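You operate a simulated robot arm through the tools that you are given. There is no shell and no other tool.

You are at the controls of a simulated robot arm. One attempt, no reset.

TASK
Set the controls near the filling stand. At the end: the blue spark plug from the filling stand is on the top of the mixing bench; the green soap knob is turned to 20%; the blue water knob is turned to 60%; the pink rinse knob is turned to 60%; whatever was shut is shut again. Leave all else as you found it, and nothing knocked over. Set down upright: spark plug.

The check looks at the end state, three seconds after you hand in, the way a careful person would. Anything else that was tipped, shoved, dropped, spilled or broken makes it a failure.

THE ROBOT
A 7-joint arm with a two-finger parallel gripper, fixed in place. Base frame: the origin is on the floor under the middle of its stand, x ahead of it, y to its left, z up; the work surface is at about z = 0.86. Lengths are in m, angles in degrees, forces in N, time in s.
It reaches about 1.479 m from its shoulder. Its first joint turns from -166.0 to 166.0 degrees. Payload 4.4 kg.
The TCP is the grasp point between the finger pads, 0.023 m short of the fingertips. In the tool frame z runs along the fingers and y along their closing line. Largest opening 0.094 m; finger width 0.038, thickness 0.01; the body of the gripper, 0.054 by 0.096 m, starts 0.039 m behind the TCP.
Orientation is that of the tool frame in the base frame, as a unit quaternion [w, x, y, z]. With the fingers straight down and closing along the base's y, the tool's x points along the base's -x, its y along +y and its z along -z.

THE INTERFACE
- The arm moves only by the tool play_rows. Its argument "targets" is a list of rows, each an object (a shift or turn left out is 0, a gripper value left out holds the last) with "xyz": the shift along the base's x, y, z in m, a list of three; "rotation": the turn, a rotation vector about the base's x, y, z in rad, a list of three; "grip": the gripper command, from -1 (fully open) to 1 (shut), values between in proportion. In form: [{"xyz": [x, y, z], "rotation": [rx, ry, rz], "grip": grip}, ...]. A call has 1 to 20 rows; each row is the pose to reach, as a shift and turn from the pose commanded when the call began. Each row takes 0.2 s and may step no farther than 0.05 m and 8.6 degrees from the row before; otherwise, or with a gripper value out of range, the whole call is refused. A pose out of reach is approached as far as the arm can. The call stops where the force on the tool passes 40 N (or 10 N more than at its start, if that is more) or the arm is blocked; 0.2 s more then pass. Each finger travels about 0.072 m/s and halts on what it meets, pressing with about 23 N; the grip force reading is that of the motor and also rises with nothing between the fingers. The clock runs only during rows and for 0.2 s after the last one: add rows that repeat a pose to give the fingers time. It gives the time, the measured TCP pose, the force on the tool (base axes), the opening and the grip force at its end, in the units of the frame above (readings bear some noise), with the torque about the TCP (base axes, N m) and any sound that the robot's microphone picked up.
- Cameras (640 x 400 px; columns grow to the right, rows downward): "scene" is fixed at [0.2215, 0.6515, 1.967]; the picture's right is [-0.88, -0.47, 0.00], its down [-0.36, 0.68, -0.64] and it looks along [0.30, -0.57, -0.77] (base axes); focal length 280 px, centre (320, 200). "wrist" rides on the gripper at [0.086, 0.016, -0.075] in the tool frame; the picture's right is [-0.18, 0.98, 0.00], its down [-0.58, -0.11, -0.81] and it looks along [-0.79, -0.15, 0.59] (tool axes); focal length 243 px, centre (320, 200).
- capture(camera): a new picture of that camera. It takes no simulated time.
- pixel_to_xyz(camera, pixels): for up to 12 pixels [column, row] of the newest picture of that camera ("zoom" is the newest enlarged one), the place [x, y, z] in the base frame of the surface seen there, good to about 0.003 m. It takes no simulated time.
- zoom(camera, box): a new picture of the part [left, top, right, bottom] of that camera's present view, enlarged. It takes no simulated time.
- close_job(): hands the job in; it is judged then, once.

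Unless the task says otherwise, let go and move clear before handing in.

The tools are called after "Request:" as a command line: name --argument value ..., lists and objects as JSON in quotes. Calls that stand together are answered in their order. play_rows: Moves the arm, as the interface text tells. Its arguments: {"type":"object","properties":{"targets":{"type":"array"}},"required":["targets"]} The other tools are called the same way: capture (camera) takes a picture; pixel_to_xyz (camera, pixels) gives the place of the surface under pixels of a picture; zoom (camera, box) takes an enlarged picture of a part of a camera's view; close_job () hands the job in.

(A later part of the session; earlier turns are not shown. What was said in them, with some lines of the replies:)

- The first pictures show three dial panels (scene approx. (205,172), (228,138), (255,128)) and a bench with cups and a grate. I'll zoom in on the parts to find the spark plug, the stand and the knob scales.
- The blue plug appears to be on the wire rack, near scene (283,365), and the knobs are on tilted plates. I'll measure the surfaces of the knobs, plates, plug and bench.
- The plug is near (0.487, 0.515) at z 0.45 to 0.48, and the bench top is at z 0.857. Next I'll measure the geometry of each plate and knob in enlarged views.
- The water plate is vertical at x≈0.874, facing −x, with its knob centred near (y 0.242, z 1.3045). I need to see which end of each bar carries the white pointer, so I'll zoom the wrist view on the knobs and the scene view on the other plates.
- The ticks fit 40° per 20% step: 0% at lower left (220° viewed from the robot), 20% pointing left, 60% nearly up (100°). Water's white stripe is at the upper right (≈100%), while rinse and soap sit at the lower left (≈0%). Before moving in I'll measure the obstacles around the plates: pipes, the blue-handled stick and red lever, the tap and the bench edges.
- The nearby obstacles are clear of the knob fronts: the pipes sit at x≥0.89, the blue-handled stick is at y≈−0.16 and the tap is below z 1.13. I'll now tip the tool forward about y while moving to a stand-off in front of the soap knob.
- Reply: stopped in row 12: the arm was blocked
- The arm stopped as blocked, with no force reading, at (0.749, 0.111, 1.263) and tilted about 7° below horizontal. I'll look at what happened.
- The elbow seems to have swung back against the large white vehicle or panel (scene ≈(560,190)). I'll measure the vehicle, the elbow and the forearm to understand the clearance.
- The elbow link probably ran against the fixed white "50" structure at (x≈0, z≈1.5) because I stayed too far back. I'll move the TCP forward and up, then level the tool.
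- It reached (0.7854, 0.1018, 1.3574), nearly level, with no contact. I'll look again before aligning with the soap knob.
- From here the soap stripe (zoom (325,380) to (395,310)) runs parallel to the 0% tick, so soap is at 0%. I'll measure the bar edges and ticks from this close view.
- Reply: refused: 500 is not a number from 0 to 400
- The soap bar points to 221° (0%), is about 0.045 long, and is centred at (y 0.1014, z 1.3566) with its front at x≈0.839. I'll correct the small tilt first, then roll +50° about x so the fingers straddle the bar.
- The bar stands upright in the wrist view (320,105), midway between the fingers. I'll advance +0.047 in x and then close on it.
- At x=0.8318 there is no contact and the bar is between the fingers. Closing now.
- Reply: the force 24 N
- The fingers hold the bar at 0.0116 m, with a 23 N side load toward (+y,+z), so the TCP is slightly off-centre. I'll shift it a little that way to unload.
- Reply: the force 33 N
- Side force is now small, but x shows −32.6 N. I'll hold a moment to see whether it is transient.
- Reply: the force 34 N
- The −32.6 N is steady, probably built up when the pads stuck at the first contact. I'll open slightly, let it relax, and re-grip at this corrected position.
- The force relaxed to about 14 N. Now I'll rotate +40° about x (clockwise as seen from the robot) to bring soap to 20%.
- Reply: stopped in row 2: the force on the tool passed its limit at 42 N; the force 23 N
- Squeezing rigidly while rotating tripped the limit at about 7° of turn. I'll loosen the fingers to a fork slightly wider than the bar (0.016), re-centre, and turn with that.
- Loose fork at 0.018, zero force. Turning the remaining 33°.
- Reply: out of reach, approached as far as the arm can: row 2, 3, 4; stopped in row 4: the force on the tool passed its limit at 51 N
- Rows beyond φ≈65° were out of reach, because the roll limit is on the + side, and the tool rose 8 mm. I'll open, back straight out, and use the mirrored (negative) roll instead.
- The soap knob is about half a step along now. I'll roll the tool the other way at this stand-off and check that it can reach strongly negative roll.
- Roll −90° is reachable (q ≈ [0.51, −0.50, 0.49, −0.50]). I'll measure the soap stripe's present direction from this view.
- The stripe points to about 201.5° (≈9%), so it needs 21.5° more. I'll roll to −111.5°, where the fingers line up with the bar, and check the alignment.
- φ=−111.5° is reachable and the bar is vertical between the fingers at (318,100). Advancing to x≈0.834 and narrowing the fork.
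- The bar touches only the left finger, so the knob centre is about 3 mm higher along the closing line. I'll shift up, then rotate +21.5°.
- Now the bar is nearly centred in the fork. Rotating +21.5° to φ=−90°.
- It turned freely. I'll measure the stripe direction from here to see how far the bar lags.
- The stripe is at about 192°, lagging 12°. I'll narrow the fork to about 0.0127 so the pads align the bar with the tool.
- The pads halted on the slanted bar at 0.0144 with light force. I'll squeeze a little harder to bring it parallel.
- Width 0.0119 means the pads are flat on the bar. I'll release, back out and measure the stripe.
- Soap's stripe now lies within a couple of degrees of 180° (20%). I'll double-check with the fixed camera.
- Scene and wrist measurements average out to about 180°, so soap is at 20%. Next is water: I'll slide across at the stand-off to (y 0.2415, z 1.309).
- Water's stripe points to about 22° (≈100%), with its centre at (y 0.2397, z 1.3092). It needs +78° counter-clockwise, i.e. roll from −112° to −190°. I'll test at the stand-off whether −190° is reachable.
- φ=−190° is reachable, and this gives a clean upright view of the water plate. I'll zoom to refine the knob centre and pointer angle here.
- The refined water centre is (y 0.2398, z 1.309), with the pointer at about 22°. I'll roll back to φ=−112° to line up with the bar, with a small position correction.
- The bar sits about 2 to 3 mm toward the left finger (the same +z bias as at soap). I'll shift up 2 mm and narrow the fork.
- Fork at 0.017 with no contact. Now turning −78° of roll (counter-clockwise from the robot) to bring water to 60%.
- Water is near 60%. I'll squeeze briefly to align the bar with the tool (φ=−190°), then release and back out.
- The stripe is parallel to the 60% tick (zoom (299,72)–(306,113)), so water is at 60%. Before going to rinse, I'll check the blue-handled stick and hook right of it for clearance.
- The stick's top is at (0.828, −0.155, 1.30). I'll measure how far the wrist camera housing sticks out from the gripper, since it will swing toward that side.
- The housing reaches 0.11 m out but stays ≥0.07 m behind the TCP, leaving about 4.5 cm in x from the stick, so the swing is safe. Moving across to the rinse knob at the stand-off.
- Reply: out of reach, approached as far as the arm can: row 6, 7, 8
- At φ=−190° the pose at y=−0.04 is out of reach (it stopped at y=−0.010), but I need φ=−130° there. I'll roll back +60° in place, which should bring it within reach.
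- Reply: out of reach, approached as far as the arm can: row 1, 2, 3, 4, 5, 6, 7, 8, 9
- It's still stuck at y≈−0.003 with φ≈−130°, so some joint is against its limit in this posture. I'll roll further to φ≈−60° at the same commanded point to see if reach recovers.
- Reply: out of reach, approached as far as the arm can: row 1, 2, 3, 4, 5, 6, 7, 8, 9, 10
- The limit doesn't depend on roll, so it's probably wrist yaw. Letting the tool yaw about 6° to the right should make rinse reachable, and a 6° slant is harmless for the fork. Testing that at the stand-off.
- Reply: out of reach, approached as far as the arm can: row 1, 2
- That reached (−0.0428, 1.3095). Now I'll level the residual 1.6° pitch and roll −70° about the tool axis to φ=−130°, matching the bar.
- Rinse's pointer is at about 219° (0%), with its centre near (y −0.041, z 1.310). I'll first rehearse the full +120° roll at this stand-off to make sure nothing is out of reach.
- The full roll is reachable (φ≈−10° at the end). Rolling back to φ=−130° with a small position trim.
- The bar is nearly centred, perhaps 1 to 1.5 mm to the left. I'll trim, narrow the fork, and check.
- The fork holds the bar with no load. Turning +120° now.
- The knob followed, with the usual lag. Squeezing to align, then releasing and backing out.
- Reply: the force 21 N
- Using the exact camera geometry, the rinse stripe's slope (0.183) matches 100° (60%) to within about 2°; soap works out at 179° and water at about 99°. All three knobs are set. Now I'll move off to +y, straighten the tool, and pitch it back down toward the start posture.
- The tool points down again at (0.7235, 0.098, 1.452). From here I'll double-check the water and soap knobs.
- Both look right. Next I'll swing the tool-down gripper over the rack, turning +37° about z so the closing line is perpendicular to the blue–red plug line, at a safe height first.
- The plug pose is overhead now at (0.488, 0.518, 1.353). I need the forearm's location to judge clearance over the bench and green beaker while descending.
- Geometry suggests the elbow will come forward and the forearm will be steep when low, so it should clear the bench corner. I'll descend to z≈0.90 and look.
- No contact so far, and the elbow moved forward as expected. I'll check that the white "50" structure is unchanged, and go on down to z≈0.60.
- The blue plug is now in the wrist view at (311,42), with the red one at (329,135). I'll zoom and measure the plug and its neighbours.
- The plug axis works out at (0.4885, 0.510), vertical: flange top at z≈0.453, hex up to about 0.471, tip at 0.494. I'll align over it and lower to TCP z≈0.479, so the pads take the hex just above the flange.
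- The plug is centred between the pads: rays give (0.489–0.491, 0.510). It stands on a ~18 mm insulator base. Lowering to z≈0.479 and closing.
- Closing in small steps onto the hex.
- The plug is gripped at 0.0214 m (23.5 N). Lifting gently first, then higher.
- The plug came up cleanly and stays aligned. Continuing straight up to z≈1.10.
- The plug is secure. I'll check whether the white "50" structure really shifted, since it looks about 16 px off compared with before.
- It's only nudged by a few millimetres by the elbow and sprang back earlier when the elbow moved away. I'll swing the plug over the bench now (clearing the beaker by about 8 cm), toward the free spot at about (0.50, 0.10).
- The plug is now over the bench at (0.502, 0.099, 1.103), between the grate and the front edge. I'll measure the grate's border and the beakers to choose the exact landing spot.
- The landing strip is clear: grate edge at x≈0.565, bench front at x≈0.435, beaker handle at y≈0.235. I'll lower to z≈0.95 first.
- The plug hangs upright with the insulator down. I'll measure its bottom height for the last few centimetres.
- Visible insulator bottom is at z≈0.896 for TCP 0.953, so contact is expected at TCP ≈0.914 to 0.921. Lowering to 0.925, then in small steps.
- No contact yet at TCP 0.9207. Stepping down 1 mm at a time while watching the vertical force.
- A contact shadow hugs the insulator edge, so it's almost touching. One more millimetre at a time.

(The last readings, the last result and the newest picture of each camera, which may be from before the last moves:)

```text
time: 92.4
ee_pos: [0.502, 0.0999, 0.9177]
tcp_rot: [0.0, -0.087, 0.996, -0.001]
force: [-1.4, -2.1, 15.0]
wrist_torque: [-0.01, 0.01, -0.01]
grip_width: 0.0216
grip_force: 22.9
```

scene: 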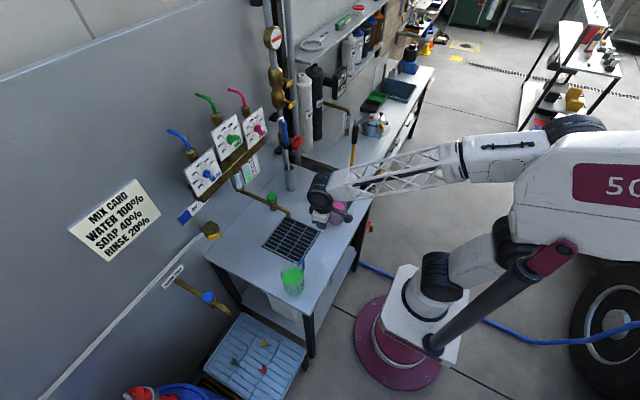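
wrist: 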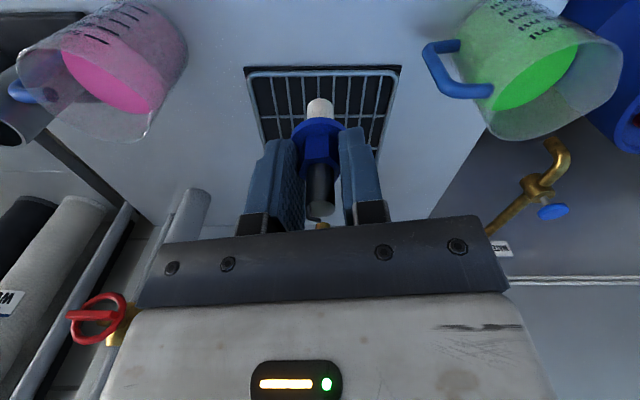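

Contact confirmed (15 N up). I'll ease off 0.8 mm and open the fingers gradually.

Request:
play_rows --targets '[{"xyz": [0, 0, 0.0008], "rotation": [0, 0, 0], "grip": 1}, {"xyz": [0, 0, 0.0008], "rotation": [0, 0, 0], "grip": 0.53}, {"xyz": [0, 0, 0.0008], "rotation": [0, 0, 0], "grip": 0.48}, {"xyz": [0, 0, 0.0008], "rotation": [0, 0, 0], "grip": 0.42}, {"xyz": [0, 0, 0.0008], "rotation": [0, 0, 0], "grip": 0.3}, {"xyz": [0, 0, 0.0008], "rotation": [0, 0, 0], "grip": 0.1}, {"xyz": [0, 0, 0.0008], "rotation": [0, 0, 0], "grip": -0.2}, {"xyz": [0, 0, 0.0008], "rotation": [0, 0, 0], "grip": -0.2}]'

Request:
capture --camera "wrist"

Request:
zoom --camera "wrist" --box '[240, 60, 400, 240]'

```text
time: 94.2
ee_pos: [0.5025, 0.0989, 0.9192]
tcp_rot: [0.0, -0.087, 0.996, -0.001]
force: [0.8, 0.1, 0.7]
wrist_torque: [-0.01, 0.0, 0.0]
grip_width: 0.0561
grip_force: 0.0
```

```text
taken
```

wrist: 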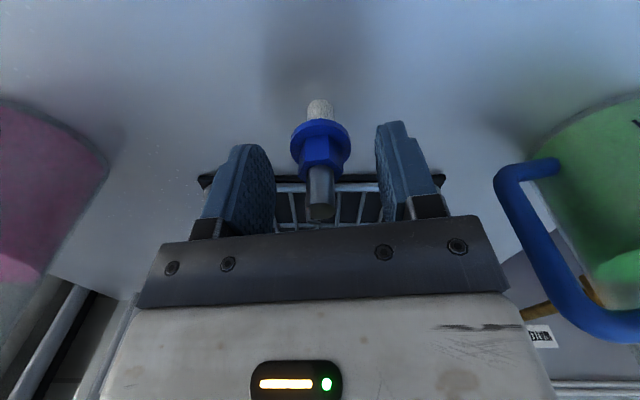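

```text
2.22 times, centred on (320, 150) of wrist
```

zoom: 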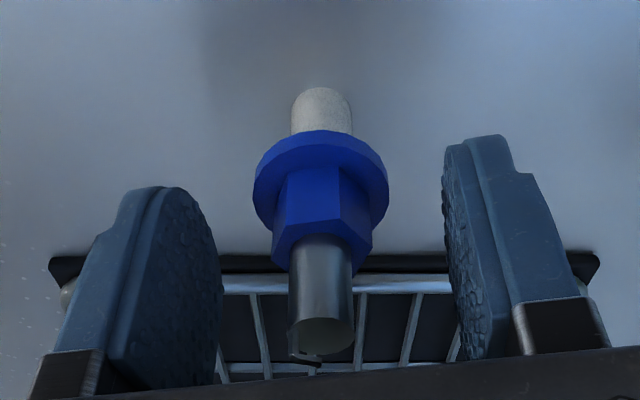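

The plug stands upright on its own. Rising straight up to clear it.

Request:
play_rows --targets '[{"xyz": [0, 0, 0.015], "rotation": [0, 0, 0], "grip": -0.2}, {"xyz": [0, 0, 0.04], "rotation": [0, 0, 0]}, {"xyz": [0, 0, 0.08], "rotation": [0, 0, 0]}, {"xyz": [0, 0, 0.12], "rotation": [0, 0, 0]}, {"xyz": [0, 0, 0.16], "rotation": [0, 0, 0]}, {"xyz": [0, 0, 0.19], "rotation": [0, 0, 0]}, {"xyz": [0, 0, 0.19], "rotation": [0, 0, 0]}]'

Request:
play_rows --targets '[{"xyz": [0.03, -0.01, 0.03], "rotation": [0, 0, -0.03], "grip": -0.2}, {"xyz": [0.06, -0.02, 0.06], "rotation": [0, 0, -0.06]}, {"xyz": [0.09, -0.03, 0.1], "rotation": [0, 0, -0.09]}, {"xyz": [0.115, -0.04, 0.14], "rotation": [0, 0, -0.12]}, {"xyz": [0.14, -0.05, 0.18], "rotation": [0, 0, -0.15]}, {"xyz": [0.165, -0.06, 0.22], "rotation": [0, 0, -0.174]}, {"xyz": [0.185, -0.07, 0.26], "rotation": [0, 0, -0.174]}, {"xyz": [0.2, -0.08, 0.3], "rotation": [0, 0, -0.174]}, {"xyz": [0.21, -0.085, 0.34], "rotation": [0, 0, -0.174]}, {"xyz": [0.215, -0.087, 0.38], "rotation": [0, 0, -0.174], "grip": -1}, {"xyz": [0.215, -0.087, 0.395], "rotation": [0, 0, -0.174], "grip": -1}, {"xyz": [0.215, -0.087, 0.395], "rotation": [0, 0, -0.174], "grip": -1}]'

Request:
capture --camera "scene"

Request:
capture --camera "wrist"

```text
time: 95.8
ee_pos: [0.4995, 0.0983, 1.109]
tcp_rot: [0.0, -0.087, 0.996, -0.001]
force: [0.1, -0.6, -0.8]
wrist_torque: [0.01, 0.01, 0.02]
grip_width: 0.0565
grip_force: 0.1
```

```text
refused: row 3 steps farther than a row can; nothing moved
```

```text
taken
```

scene: 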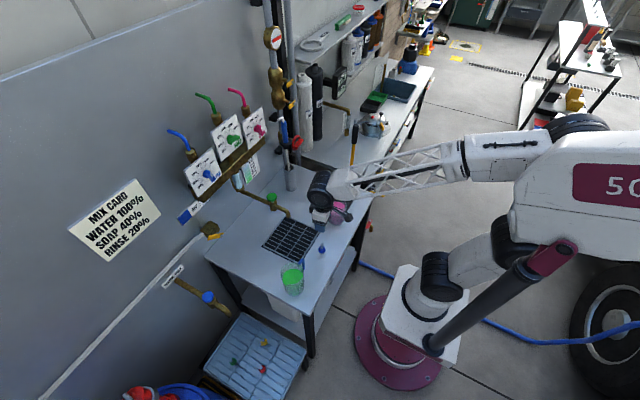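

```text
taken
```

wrist: 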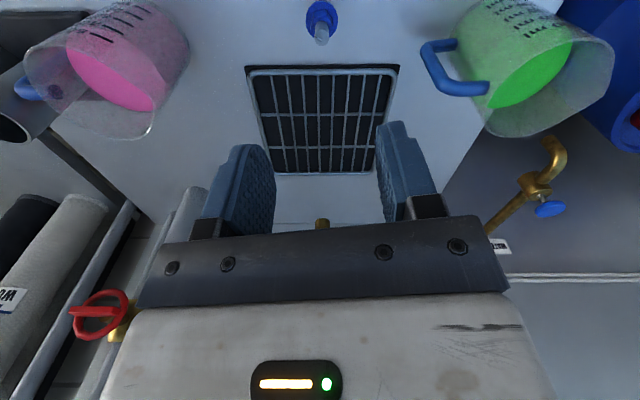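

The second call was refused for step size and nothing moved. The plug is standing at scene (322,248). I'll go up first, then over to the start posture with smaller steps.

Request:
play_rows --targets '[{"xyz": [0.01, -0.004, 0.035], "rotation": [0, 0, -0.012], "grip": -0.2}, {"xyz": [0.02, -0.009, 0.075], "rotation": [0, 0, -0.025]}, {"xyz": [0.035, -0.015, 0.115], "rotation": [0, 0, -0.04]}, {"xyz": [0.055, -0.022, 0.155], "rotation": [0, 0, -0.055]}, {"xyz": [0.075, -0.03, 0.195], "rotation": [0, 0, -0.07]}, {"xyz": [0.1, -0.038, 0.23], "rotation": [0, 0, -0.085]}, {"xyz": [0.125, -0.047, 0.265], "rotation": [0, 0, -0.1]}, {"xyz": [0.15, -0.056, 0.3], "rotation": [0, 0, -0.118]}, {"xyz": [0.175, -0.066, 0.33], "rotation": [0, 0, -0.136]}, {"xyz": [0.195, -0.076, 0.36], "rotation": [0, 0, -0.155]}, {"xyz": [0.215, -0.086, 0.39], "rotation": [0, 0, -0.174], "grip": -1}, {"xyz": [0.215, -0.086, 0.395], "rotation": [0, 0, -0.174], "grip": -1}, {"xyz": [0.215, -0.086, 0.395], "rotation": [0, 0, -0.174], "grip": -1}]'

Request:
capture --camera "scene"

Request:
capture --camera "wrist"

Request:
zoom --camera "scene" --box '[180, 100, 280, 200]'

Request:
zoom --camera "scene" --box '[250, 190, 380, 320]'

Request:
zoom --camera "wrist" --box '[255, 115, 360, 195]'

```text
time: 98.6
ee_pos: [0.7184, 0.0142, 1.5031]
tcp_rot: [-0.001, 0.0, 1.0, 0.0]
force: [-0.7, 0.1, 1.0]
wrist_torque: [0.02, 0.0, 0.0]
grip_width: 0.094
grip_force: 0.0
```

```text
taken
```

scene: 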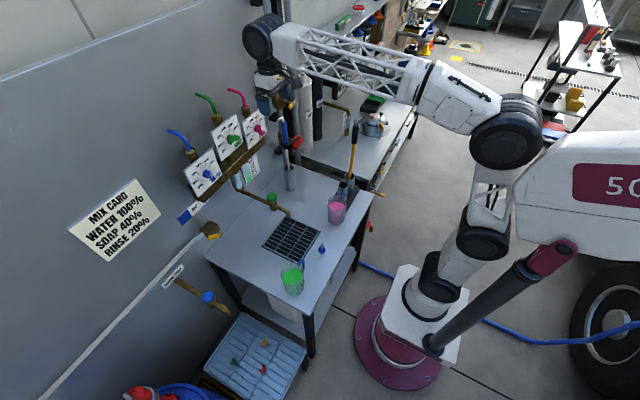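

```text
taken
```

wrist: 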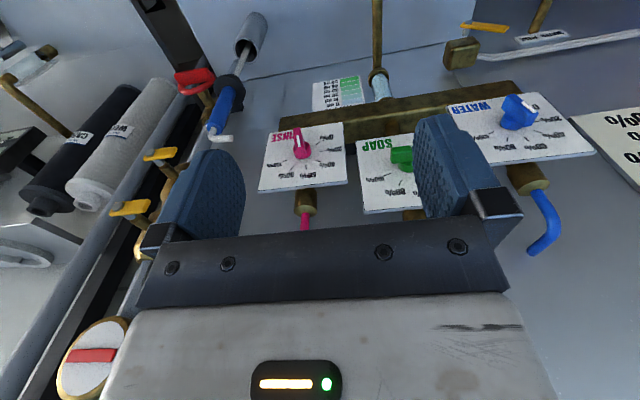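

```text
4.00 times, centred on (230, 150) of scene
```

zoom: 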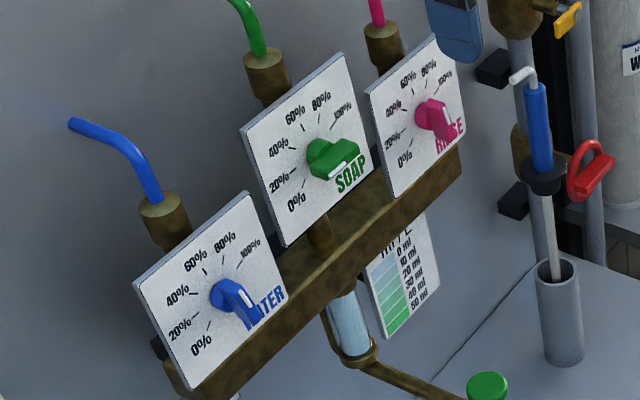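

```text
3.08 times, centred on (315, 255) of scene
```

zoom: 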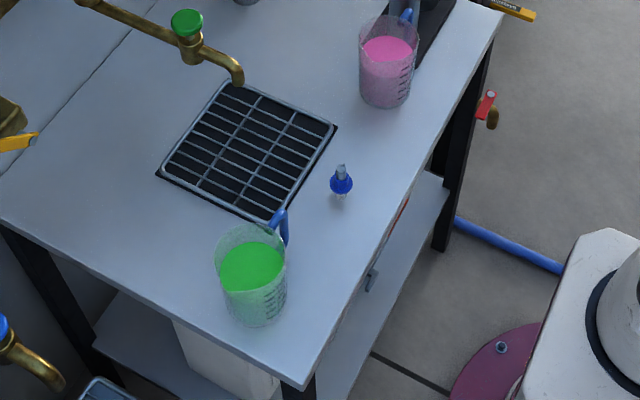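

```text
5.00 times, centred on (308, 155) of wrist
```

zoom: 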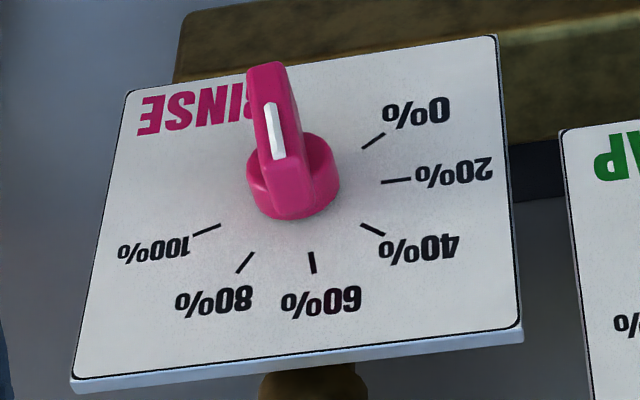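

All three pointers look right from the start posture, and the plug stands upright on the bench. By projection, rinse comes out at about 100°. I'll make a last check of water and soap in the same way, and of the rack and the "50" structure.

Request:
zoom --camera "wrist" --box '[450, 80, 600, 170]'

Request:
zoom --camera "scene" --box '[300, 230, 345, 270]'

Request:
zoom --camera "scene" --box '[215, 320, 305, 400]'

Request:
zoom --camera "scene" --box '[260, 60, 420, 180]'

Request:
zoom --camera "scene" --box '[208, 110, 258, 160]'

Request:
zoom --camera "scene" --box '[180, 145, 230, 195]'

```text
4.27 times, centred on (525, 125) of wrist
```

zoom: 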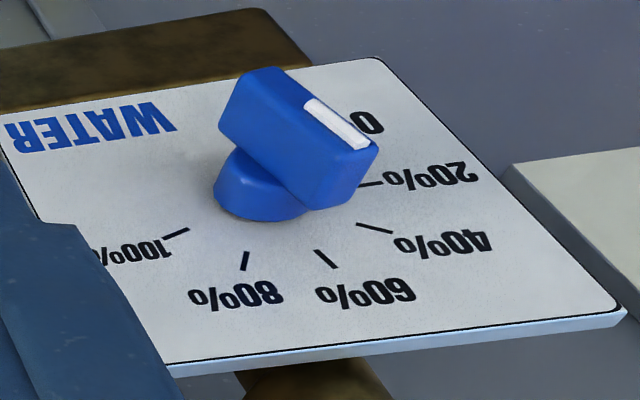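

```text
10.00 times, centred on (322, 250) of scene
```

zoom: 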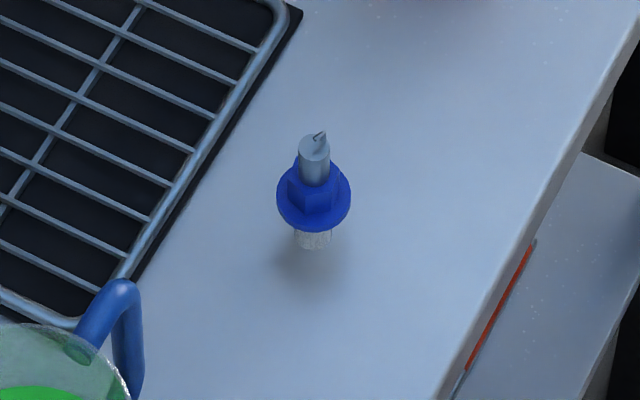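

```text
5.00 times, centred on (260, 360) of scene
```

zoom: 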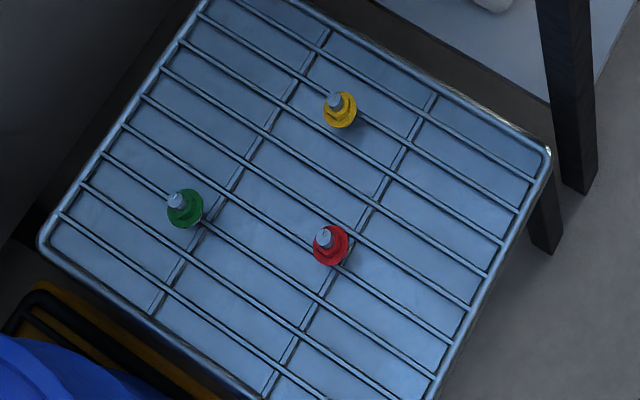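

```text
3.33 times, centred on (340, 120) of scene
```

zoom: 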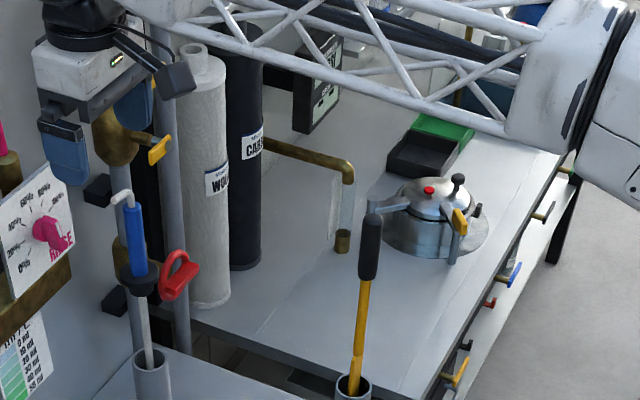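

```text
8.00 times, centred on (233, 135) of scene
```

zoom: 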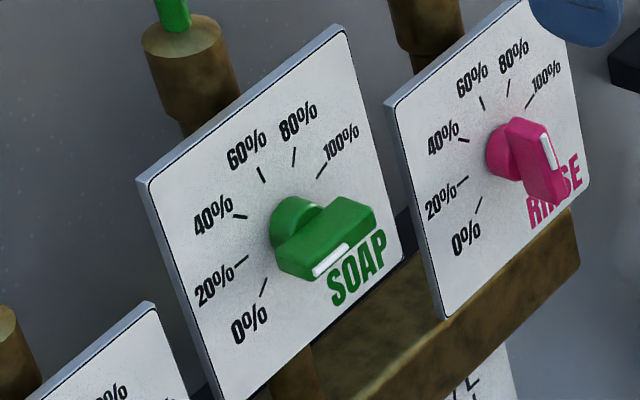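

```text
8.00 times, centred on (205, 170) of scene
```

zoom: 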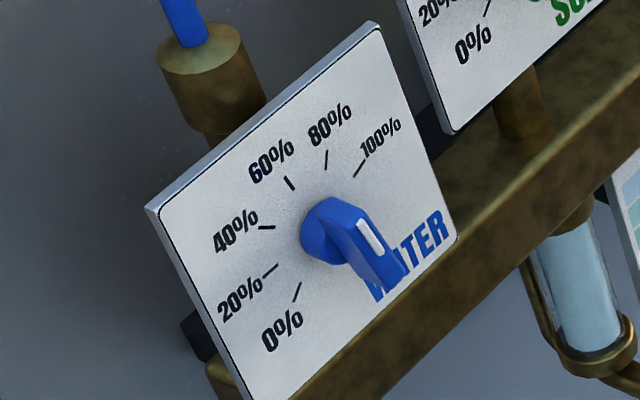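

Everything checks out:
- **Plug:** the blue spark plug stands upright on the bench (scene (322,248)).
- **Knobs:** by projection, soap is about 179–180° (20%), water about 99° (60%) and rinse about 100° (60%).
- **Surroundings:** the other plugs, beakers, stick and "50" structure match the first picture, and nothing had to be opened.

The arm is clear with the gripper open, so I'm handing in.

Request:
close_job

```text
The job is handed in.
```

The job is handed in, and every part of the task looked complete in the last pictures. I haven't seen the check's verdict.

| Item | Target | Final state |
|---|---|---|
| Blue spark plug | On top of the mixing bench, upright | Standing upright between the grate and the front edge |
| Green soap knob | 20% | About 20% |
| Blue water knob | 60% | About 60–61% |
| Pink rinse knob | 60% | About 60% |

- **Knob readings:** they come from the camera views and are good to about 1%.
- **Mix card:** the card on the wall gives different values (water 100%, soap 40%, rinse 20%). I followed the task instead.
- **Shut items:** nothing had to be opened, so there was nothing to shut again.
- **Contact with the "50" structure:** the elbow seems to have nudged the white structure beside the arm by a few millimetres. It was back in its original position in the last picture.
- **Everything else:** the other spark plugs, the beakers and the blue-handled stick look as they did at the start. The arm is back near its start pose with the gripper open.
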